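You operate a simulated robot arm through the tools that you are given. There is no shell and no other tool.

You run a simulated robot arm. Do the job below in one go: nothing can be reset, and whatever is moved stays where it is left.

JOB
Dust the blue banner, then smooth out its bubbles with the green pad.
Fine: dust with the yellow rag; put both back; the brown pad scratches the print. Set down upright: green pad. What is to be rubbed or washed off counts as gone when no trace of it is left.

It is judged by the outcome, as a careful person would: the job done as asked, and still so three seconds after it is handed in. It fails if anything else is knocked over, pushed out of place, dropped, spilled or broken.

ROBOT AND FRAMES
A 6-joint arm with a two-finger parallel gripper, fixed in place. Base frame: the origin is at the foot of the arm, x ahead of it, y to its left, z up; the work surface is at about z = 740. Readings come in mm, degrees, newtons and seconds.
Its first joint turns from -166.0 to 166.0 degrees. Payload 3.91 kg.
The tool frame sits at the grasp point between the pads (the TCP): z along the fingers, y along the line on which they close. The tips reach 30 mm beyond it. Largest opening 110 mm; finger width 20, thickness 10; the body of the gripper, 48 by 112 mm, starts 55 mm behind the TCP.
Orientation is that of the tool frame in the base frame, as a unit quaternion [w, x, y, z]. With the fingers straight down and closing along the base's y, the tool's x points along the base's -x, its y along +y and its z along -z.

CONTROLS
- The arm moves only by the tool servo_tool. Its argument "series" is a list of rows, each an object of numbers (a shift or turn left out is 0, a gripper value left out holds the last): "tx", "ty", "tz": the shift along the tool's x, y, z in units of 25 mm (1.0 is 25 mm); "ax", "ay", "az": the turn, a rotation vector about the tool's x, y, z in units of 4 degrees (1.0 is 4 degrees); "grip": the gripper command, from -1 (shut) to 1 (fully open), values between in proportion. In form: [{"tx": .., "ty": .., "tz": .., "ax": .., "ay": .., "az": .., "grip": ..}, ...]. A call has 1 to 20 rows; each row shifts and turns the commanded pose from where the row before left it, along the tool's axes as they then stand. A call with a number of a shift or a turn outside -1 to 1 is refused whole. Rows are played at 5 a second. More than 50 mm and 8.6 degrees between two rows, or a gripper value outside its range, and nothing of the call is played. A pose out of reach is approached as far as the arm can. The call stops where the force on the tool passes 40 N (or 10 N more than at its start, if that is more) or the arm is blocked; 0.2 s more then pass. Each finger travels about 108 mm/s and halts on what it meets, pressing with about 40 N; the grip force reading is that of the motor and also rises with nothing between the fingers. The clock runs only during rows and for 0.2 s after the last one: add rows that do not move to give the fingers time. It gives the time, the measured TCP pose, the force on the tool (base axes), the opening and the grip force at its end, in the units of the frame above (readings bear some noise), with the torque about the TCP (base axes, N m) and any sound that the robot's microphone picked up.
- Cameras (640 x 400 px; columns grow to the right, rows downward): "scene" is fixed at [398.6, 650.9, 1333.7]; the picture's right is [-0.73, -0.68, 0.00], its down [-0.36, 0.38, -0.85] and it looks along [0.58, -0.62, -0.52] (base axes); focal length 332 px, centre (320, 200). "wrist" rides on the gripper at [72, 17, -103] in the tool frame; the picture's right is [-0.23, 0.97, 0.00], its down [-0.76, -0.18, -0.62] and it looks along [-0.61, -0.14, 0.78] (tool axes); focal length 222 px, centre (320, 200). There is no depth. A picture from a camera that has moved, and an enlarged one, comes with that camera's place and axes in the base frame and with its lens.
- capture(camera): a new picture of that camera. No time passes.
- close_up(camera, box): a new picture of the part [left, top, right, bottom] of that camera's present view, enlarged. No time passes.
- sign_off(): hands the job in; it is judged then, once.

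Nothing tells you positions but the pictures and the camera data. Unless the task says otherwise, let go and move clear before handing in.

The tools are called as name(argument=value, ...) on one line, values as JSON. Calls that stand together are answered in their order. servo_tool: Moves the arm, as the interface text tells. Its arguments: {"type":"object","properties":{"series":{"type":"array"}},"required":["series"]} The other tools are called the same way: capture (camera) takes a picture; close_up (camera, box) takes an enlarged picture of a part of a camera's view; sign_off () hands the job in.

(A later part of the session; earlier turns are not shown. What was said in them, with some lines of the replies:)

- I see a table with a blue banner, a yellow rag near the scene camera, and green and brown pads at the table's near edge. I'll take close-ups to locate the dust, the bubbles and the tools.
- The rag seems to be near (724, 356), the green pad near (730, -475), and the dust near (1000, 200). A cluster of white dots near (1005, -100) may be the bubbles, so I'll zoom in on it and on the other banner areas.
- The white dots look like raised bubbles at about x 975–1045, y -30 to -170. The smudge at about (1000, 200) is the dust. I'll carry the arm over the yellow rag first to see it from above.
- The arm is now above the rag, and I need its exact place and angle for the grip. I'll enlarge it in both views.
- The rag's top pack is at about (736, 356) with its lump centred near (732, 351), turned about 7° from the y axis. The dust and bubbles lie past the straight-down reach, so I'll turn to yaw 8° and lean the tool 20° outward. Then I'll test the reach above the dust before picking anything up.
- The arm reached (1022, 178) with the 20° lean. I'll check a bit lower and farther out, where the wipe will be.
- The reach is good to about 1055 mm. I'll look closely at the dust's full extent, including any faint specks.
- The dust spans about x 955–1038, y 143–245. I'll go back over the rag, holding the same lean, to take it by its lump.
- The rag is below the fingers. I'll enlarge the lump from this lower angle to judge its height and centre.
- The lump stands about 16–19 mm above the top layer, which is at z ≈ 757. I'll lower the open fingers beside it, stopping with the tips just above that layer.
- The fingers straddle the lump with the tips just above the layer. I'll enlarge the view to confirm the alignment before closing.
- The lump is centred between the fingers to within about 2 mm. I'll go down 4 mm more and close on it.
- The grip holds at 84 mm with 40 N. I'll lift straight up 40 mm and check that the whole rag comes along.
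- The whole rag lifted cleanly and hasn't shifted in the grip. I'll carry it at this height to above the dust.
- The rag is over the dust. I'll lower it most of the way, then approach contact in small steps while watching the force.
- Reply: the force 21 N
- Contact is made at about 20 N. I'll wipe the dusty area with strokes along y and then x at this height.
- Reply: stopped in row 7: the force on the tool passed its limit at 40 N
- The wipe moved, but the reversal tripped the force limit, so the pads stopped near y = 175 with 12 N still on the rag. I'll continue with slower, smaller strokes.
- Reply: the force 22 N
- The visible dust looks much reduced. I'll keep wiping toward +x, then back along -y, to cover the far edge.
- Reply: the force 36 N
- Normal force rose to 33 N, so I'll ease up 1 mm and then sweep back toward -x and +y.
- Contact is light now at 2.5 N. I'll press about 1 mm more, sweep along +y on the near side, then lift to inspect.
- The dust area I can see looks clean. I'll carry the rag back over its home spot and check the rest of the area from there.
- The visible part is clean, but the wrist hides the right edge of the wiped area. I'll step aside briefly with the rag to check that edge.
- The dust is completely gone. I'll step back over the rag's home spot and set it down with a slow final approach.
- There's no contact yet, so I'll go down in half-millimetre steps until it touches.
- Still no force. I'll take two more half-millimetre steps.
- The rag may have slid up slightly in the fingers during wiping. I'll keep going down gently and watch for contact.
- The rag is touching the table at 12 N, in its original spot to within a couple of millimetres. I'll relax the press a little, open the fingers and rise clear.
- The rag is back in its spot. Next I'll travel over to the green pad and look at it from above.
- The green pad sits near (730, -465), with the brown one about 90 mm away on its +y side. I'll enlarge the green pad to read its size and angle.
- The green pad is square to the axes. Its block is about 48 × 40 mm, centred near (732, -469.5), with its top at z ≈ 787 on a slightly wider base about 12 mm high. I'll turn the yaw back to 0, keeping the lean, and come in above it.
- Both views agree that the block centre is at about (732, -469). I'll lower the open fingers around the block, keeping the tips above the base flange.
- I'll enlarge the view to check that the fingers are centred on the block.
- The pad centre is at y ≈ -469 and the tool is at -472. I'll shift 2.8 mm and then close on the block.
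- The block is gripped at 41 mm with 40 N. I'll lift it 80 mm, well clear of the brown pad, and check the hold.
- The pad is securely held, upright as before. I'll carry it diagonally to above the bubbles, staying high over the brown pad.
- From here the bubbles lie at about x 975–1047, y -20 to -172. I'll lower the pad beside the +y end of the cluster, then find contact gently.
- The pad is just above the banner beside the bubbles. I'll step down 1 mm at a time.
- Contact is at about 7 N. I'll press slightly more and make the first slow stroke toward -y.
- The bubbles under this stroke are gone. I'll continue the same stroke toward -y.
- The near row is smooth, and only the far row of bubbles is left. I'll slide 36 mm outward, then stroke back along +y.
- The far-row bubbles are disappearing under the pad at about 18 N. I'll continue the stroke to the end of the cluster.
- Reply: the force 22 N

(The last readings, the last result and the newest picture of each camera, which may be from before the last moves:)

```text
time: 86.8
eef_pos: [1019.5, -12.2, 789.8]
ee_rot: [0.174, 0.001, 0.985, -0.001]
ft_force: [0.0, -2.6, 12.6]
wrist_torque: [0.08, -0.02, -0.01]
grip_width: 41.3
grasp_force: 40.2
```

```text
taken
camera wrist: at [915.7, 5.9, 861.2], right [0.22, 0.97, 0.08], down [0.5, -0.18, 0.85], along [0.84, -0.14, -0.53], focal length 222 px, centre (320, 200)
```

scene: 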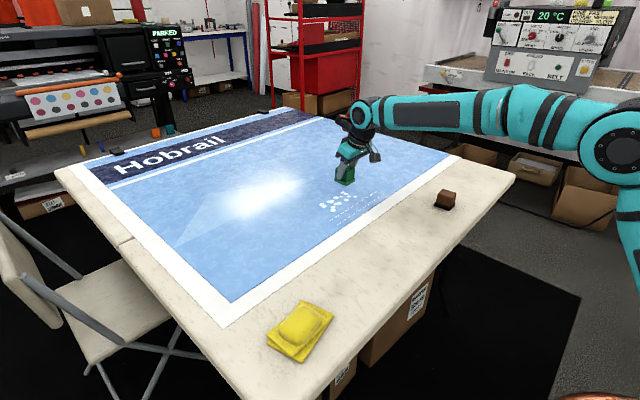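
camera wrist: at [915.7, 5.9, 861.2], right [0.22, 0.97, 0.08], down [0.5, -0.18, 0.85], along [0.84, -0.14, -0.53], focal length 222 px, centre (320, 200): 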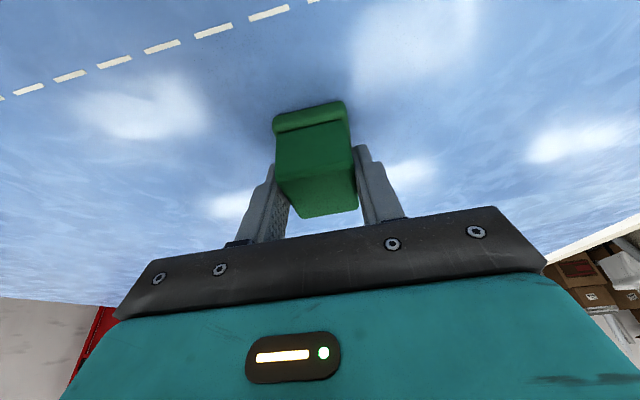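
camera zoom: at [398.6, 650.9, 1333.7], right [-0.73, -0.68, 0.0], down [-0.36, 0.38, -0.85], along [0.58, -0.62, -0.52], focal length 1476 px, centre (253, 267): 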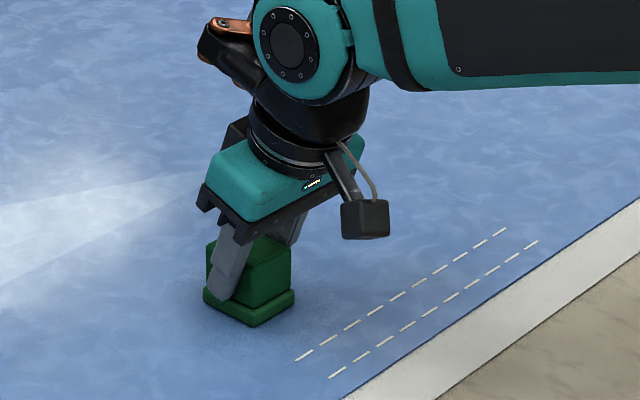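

No bubbles are visible now. I'll lift the pad straight up and take it back part of the way to inspect the area.

servo_tool(series=[{"tx": -0.1824, "tz": -0.5012}, {"tx": -0.1824, "tz": -0.5012}, {"tx": -0.1824, "tz": -0.5012}, {"tx": -0.1824, "tz": -0.5012}, {"tx": -0.1824, "tz": -0.5012}, {"tx": -0.1824, "tz": -0.5012}, {}])

servo_tool(series=[{"tx": 0.579, "ty": -0.96, "tz": -0.2064}, {"tx": 0.579, "ty": -0.96, "tz": -0.2064}, {"tx": 0.579, "ty": -0.96, "tz": -0.2064}, {"tx": 0.579, "ty": -0.96, "tz": -0.2064}, {"tx": 0.579, "ty": -0.96, "tz": -0.2064}, {"tx": 0.579, "ty": -0.96, "tz": -0.2064}, {"tx": 0.579, "ty": -0.96, "tz": -0.2064}, {"tx": 0.579, "ty": -0.96, "tz": -0.2064}, {"tx": 0.579, "ty": -0.96, "tz": -0.2064}, {"tx": 0.579, "ty": -0.96, "tz": -0.2064}, {"tx": 0.579, "ty": -0.96, "tz": -0.2064}, {"tx": 0.579, "ty": -0.96, "tz": -0.2064}, {"tx": 0.579, "ty": -0.96, "tz": -0.2064}, {}])

close_up(camera="scene", box=[308, 182, 388, 232])

capture(camera="scene")

capture(camera="wrist")

```text
time: 88.4
eef_pos: [1018.8, -13.9, 869.3]
ee_rot: [0.174, 0.002, 0.985, -0.002]
ft_force: [-0.5, -0.5, -1.3]
wrist_torque: [-0.01, 0.02, 0.01]
grip_width: 41.3
grasp_force: 40.1
```

```text
time: 91.4
eef_pos: [817.9, -323.8, 870.0]
ee_rot: [0.174, 0.001, 0.985, -0.001]
ft_force: [-0.2, -0.8, -0.3]
wrist_torque: [0.0, -0.01, 0.04]
grip_width: 41.1
grasp_force: 39.7
```

```text
8.00 times, centred on (348, 207) of scene
camera zoom: at [398.6, 650.9, 1333.7], right [-0.73, -0.68, 0.0], down [-0.36, 0.38, -0.85], along [0.58, -0.62, -0.52], focal length 2658 px, centre (96, 144)
```

zoom: 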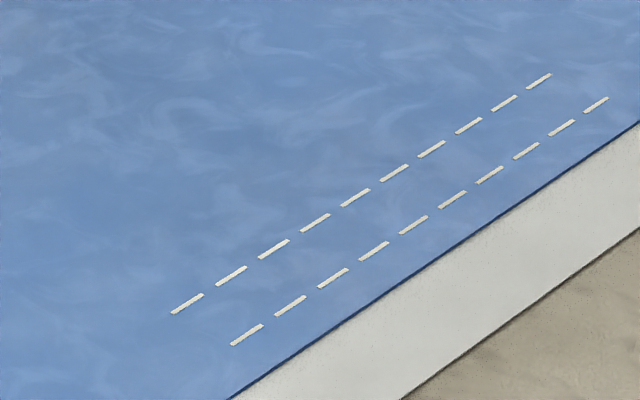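

```text
taken
```

scene: 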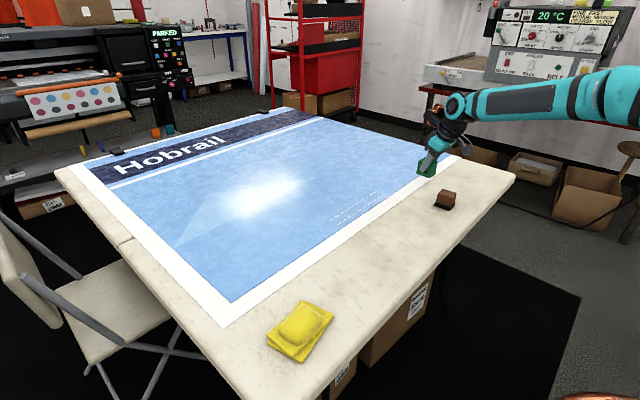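

```text
taken
camera wrist: at [714.4, -305.9, 940.2], right [0.22, 0.97, 0.08], down [0.5, -0.18, 0.85], along [0.84, -0.14, -0.53], focal length 222 px, centre (320, 200)
```

wrist: 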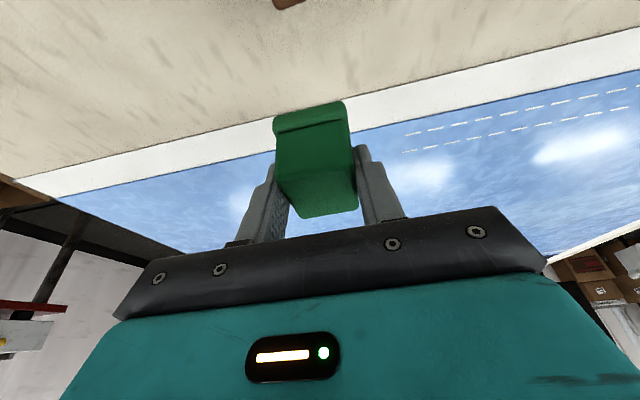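

All bubbles are gone and the printed dashes are intact. I'll finish the return to above the pad's original spot and lower it most of the way.

servo_tool(series=[{"tx": 0.579, "ty": -0.96, "tz": -0.2064}, {"tx": 0.579, "ty": -0.96, "tz": -0.2064}, {"tx": 0.579, "ty": -0.96, "tz": -0.2064}, {"tx": 0.579, "ty": -0.96, "tz": -0.2064}, {"tx": 0.579, "ty": -0.96, "tz": -0.2064}, {"tx": 0.579, "ty": -0.96, "tz": -0.2064}, {}, {}])

servo_tool(series=[{"tx": 0.169, "tz": 0.4643}, {"tx": 0.169, "tz": 0.4643}, {"tx": 0.169, "tz": 0.4643}, {"tx": 0.169, "tz": 0.4643}, {"tx": 0.169, "tz": 0.4643}, {"tx": 0.169, "tz": 0.4643}, {}])

capture(camera="wrist")

close_up(camera="scene", box=[420, 140, 510, 215])

```text
time: 93.2
eef_pos: [725.0, -467.5, 869.0]
ee_rot: [0.175, 0.001, 0.984, -0.001]
ft_force: [-0.2, -0.8, -0.9]
wrist_torque: [-0.01, -0.02, 0.0]
grip_width: 41.3
grasp_force: 40.2
```

```text
time: 94.8
eef_pos: [726.7, -467.1, 793.7]
ee_rot: [0.174, 0.002, 0.985, -0.002]
ft_force: [-0.5, 0.2, -0.4]
wrist_torque: [0.02, -0.03, 0.01]
grip_width: 41.4
grasp_force: 40.0
```

```text
taken
camera wrist: at [623.6, -450.1, 864.9], right [0.22, 0.97, 0.08], down [0.5, -0.18, 0.85], along [0.84, -0.14, -0.53], focal length 222 px, centre (320, 200)
```

wrist: 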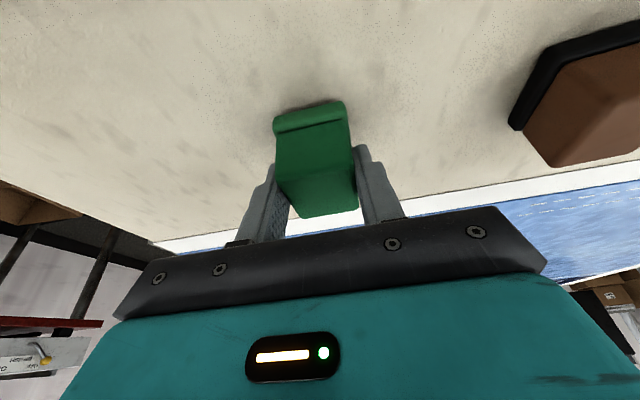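

```text
5.33 times, centred on (465, 178) of scene
camera zoom: at [398.6, 650.9, 1333.7], right [-0.73, -0.68, 0.0], down [-0.36, 0.38, -0.85], along [0.58, -0.62, -0.52], focal length 1772 px, centre (-453, 320)
```

zoom: 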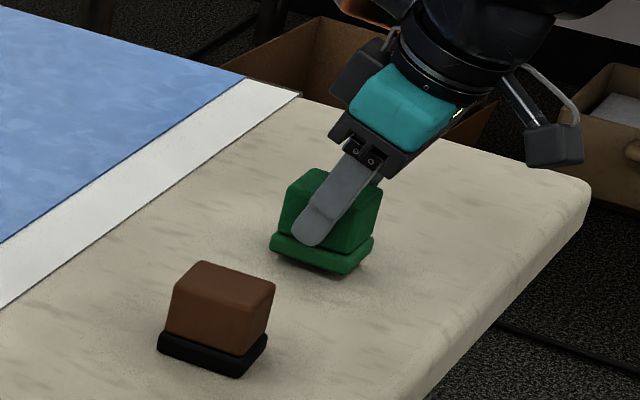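

The pad is about 6 mm above the table at its original spot. I'll lower it gently in small steps and compare the view with the one at pick-up.

servo_tool(series=[{"tx": 0.01368, "tz": 0.0376}, {"tx": 0.01368, "tz": 0.0376}, {"tx": 0.01368, "tz": 0.0376}, {"tx": 0.01368, "tz": 0.0376}, {}])

close_up(camera="wrist", box=[220, 85, 420, 225])

close_up(camera="scene", box=[420, 140, 510, 215])

```text
time: 96.0
eef_pos: [726.6, -466.4, 791.5]
ee_rot: [0.175, 0.001, 0.985, -0.001]
ft_force: [0.5, 0.7, 0.0]
wrist_torque: [0.0, 0.01, 0.01]
grip_width: 41.4
grasp_force: 39.7
```

```text
2.86 times, centred on (320, 155) of wrist
camera zoom: at [623.1, -449.7, 862.1], right [0.22, 0.97, 0.08], down [0.5, -0.18, 0.85], along [0.84, -0.14, -0.53], focal length 635 px, centre (320, 329)
```

zoom: 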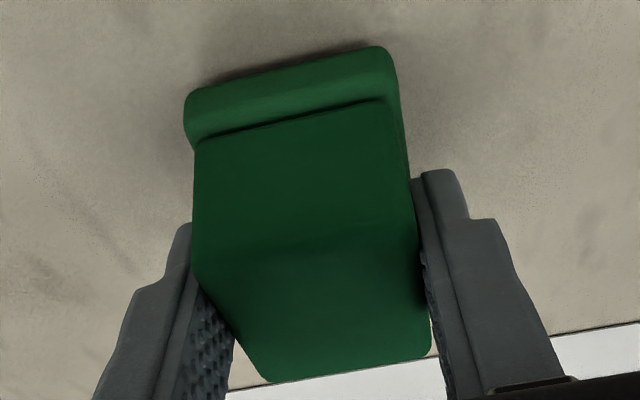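

```text
5.33 times, centred on (465, 178) of scene
camera zoom: at [398.6, 650.9, 1333.7], right [-0.73, -0.68, 0.0], down [-0.36, 0.38, -0.85], along [0.58, -0.62, -0.52], focal length 1772 px, centre (-453, 320)
```

zoom: 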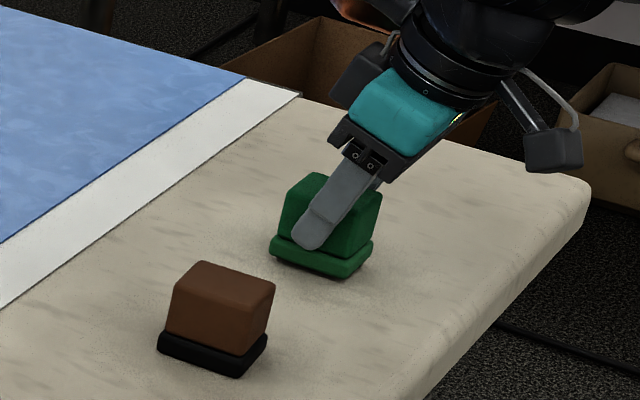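

The pad still hangs about 2–3 mm above the table, and readings put it about 2 mm off its pick-up spot. I'll correct by 1.5 mm in x and y, then keep lowering.

servo_tool(series=[{"tx": 0.0564, "ty": -0.06, "tz": -0.0205}, {}, {"tx": 0.01368, "tz": 0.0376}, {"tx": 0.01368, "tz": 0.0376}, {}])

```text
time: 97.2
eef_pos: [725.6, -469.3, 789.5]
ee_rot: [0.174, 0.001, 0.985, -0.001]
ft_force: [-1.6, 0.0, -1.2]
wrist_torque: [0.02, -0.01, -0.04]
grip_width: 41.3
grasp_force: 40.3
```

servo_tool(series=[{"tx": 0.01368, "tz": 0.0376}, {}])

close_up(camera="scene", box=[440, 160, 500, 205])

```text
time: 97.8
eef_pos: [725.5, -469.4, 787.6]
ee_rot: [0.174, 0.001, 0.985, -0.001]
ft_force: [1.1, -0.6, -0.3]
wrist_torque: [-0.03, 0.01, 0.0]
grip_width: 41.5
grasp_force: 40.0
```

```text
8.89 times, centred on (470, 182) of scene
camera zoom: at [398.6, 650.9, 1333.7], right [-0.73, -0.68, 0.0], down [-0.36, 0.38, -0.85], along [0.58, -0.62, -0.52], focal length 2953 px, centre (-1013, 356)
```

zoom: 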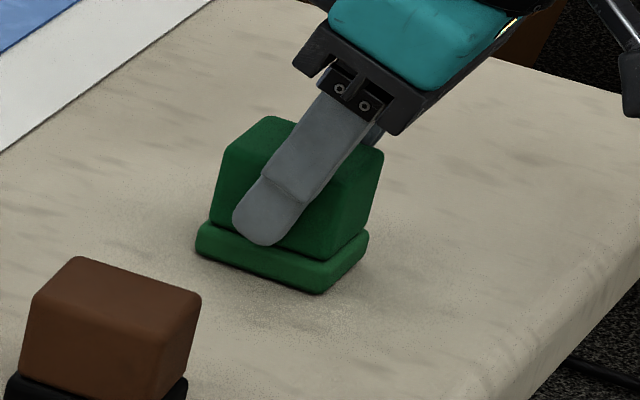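

It's nearly down but not touching yet. I'll use half-millimetre steps.

servo_tool(series=[{"tx": 0.00684, "tz": 0.0188}, {}])

servo_tool(series=[{"tx": 0.00684, "tz": 0.0188}, {}])

```text
time: 98.4
eef_pos: [723.8, -470.1, 787.5]
ee_rot: [0.174, 0.001, 0.985, -0.001]
ft_force: [-0.4, 0.2, 0.2]
wrist_torque: [-0.01, 0.03, 0.0]
grip_width: 41.1
grasp_force: 39.9
```

```text
time: 99.0
eef_pos: [724.8, -468.3, 787.7]
ee_rot: [0.175, 0.001, 0.984, -0.002]
ft_force: [0.2, 0.2, 0.0]
wrist_torque: [0.01, 0.01, 0.0]
grip_width: 41.4
grasp_force: 39.9
```

servo_tool(series=[{"tx": 0.00684, "tz": 0.0188}, {}])

servo_tool(series=[{"tx": 0.00684, "tz": 0.0188}, {}])

```text
time: 99.6
eef_pos: [725.5, -469.9, 787.6]
ee_rot: [0.174, 0.002, 0.985, -0.002]
ft_force: [0.3, -0.1, -1.1]
wrist_torque: [0.02, -0.03, 0.01]
grip_width: 41.5
grasp_force: 39.9
```

```text
time: 100.2
eef_pos: [724.7, -468.2, 787.2]
ee_rot: [0.175, 0.001, 0.985, -0.002]
ft_force: [1.2, -2.1, 7.5]
wrist_torque: [0.1, -0.03, -0.01]
grip_width: 41.4
grasp_force: 40.2
```

The pad is standing on the table with light contact. I'll open the fingers and rise straight up.

servo_tool(series=[{"tx": -0.0027, "tz": -0.0075}, {"grip": -0.15}, {"grip": 0}, {"grip": 0.4}, {"grip": 1}, {"grip": 1}, {"grip": 1}])

servo_tool(series=[{"tx": -0.137, "tz": -0.376}, {"tx": -0.137, "tz": -0.376}, {"tx": -0.274, "tz": -0.752}, {"tx": -0.274, "tz": -0.752}, {"tx": -0.274, "tz": -0.752}, {"tx": -0.274, "tz": -0.752}, {}])

capture(camera="wrist")

close_up(camera="scene", box=[425, 160, 505, 215])

capture(camera="scene")

```text
time: 101.8
eef_pos: [725.4, -470.6, 786.4]
ee_rot: [0.175, 0.001, 0.985, -0.002]
ft_force: [0.0, 0.2, -0.4]
wrist_torque: [-0.01, -0.04, 0.01]
grip_width: 110.0
grasp_force: 0.0
```

```text
time: 103.4
eef_pos: [721.3, -470.7, 885.0]
ee_rot: [0.175, 0.001, 0.985, -0.001]
ft_force: [0.3, -1.3, -0.1]
wrist_torque: [0.02, -0.04, 0.03]
grip_width: 109.9
grasp_force: 0.0
```

```text
taken
camera wrist: at [618.9, -453.5, 956.3], right [0.22, 0.97, 0.08], down [0.5, -0.18, 0.85], along [0.84, -0.14, -0.53], focal length 222 px, centre (320, 200)
```

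wrist: 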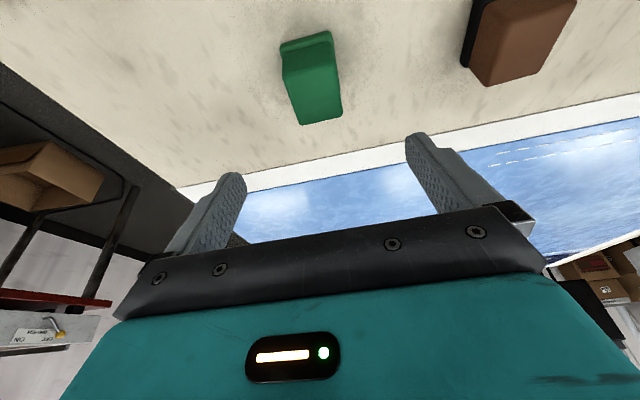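

```text
7.27 times, centred on (465, 188) of scene
camera zoom: at [398.6, 650.9, 1333.7], right [-0.73, -0.68, 0.0], down [-0.36, 0.38, -0.85], along [0.58, -0.62, -0.52], focal length 2416 px, centre (-734, 291)
```

zoom: 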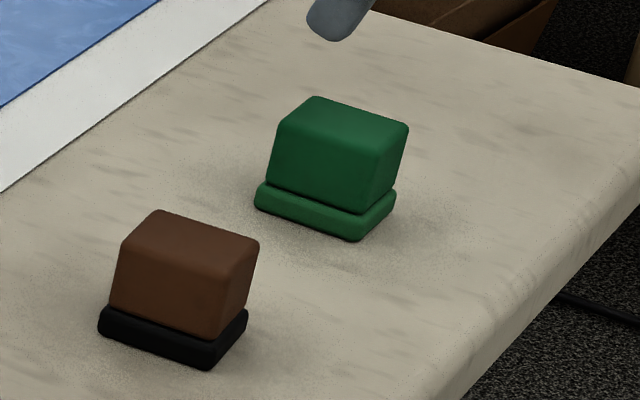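

```text
taken
```

scene: 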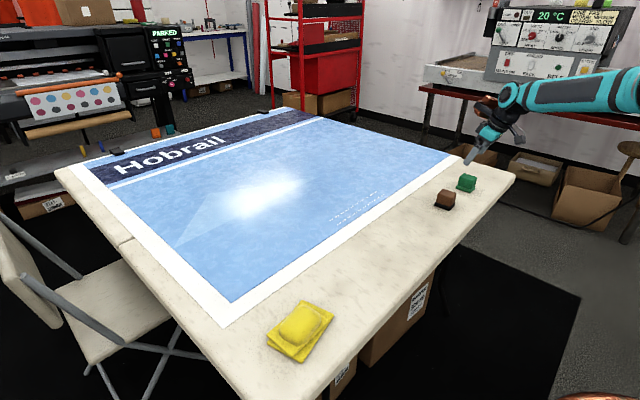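

Both tools are back in their places, with the green pad upright and the brown pad untouched. I'll move a bit farther clear and check the banner one last time before handing in.

servo_tool(series=[{"tx": -0.274, "tz": -0.752}, {"tx": -0.274, "tz": -0.752}, {"tx": -0.274, "tz": -0.752}, {"tx": -0.274, "tz": -0.752}, {}, {}])

close_up(camera="scene", box=[220, 170, 400, 280])

close_up(camera="scene", box=[60, 100, 460, 350])

close_up(camera="scene", box=[310, 170, 370, 215])

```text
time: 104.8
eef_pos: [724.8, -471.6, 965.6]
ee_rot: [0.174, 0.001, 0.985, -0.001]
ft_force: [0.1, -1.1, -0.1]
wrist_torque: [-0.01, 0.02, 0.01]
grip_width: 110.2
grasp_force: 0.1
```

```text
3.56 times, centred on (310, 225) of scene
camera zoom: at [398.6, 650.9, 1333.7], right [-0.73, -0.68, 0.0], down [-0.36, 0.38, -0.85], along [0.58, -0.62, -0.52], focal length 1181 px, centre (356, 111)
```

zoom: 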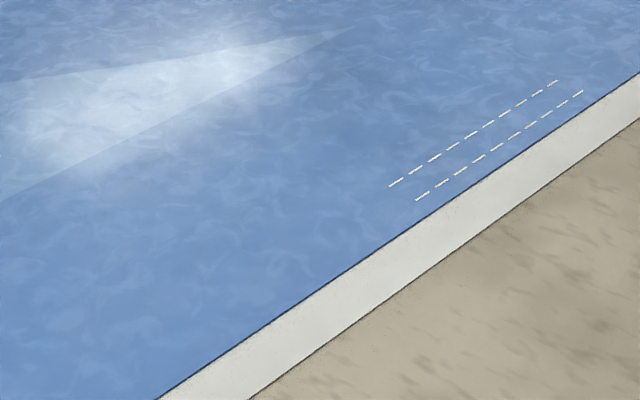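

```text
1.60 times, centred on (260, 225) of scene
camera zoom: at [398.6, 650.9, 1333.7], right [-0.73, -0.68, 0.0], down [-0.36, 0.38, -0.85], along [0.58, -0.62, -0.52], focal length 532 px, centre (416, 160)
```

zoom: 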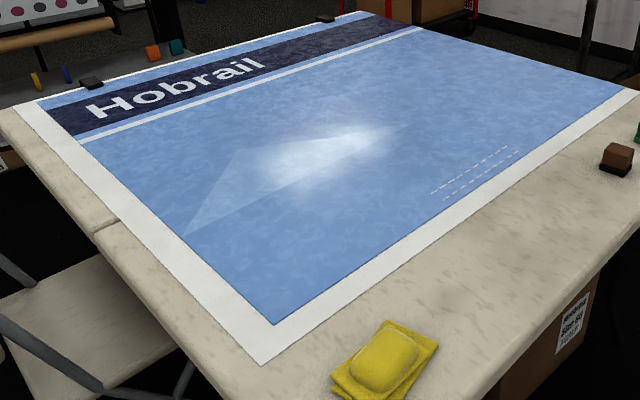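

```text
8.89 times, centred on (340, 192) of scene
camera zoom: at [398.6, 650.9, 1333.7], right [-0.73, -0.68, 0.0], down [-0.36, 0.38, -0.85], along [0.58, -0.62, -0.52], focal length 2953 px, centre (142, 267)
```

zoom: 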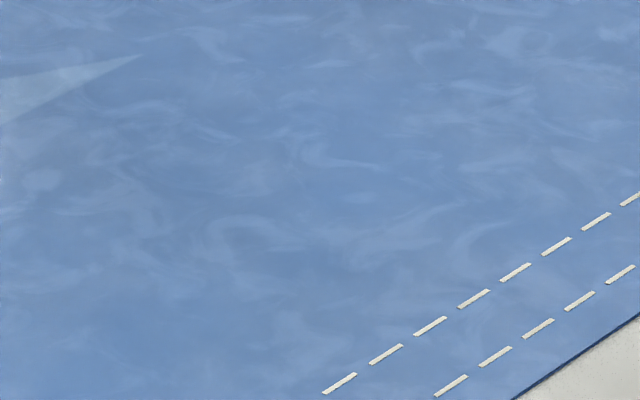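

The banner shows no trace of dust or bubbles, the white patch left on it is a light reflection, and the print is unmarked. The rag and the green pad are back where they were, the pad upright, and the arm is clear, so I'm handing in the job.

sign_off()

```text
The job is handed in.
```

The blue banner is dusted and its bubbles are smoothed out. The last close-ups show no trace of dust or bubbles, and the print is unmarked. The white patch still on the banner looks like a light reflection, and I left it alone.

- **Yellow rag:** I used it for the dusting and put it back within about 2 mm of where it was.
- **Green pad:** I smoothed the bubbles with it and set it back upright in its original place, also within about 2 mm.
- **Brown pad:** I did not touch it.

During the dusting, one stroke stopped when the force passed 40 N. I finished with slower, lighter strokes and saw no marks from it.

The arm has let go and is clear of everything, and the job is handed in.
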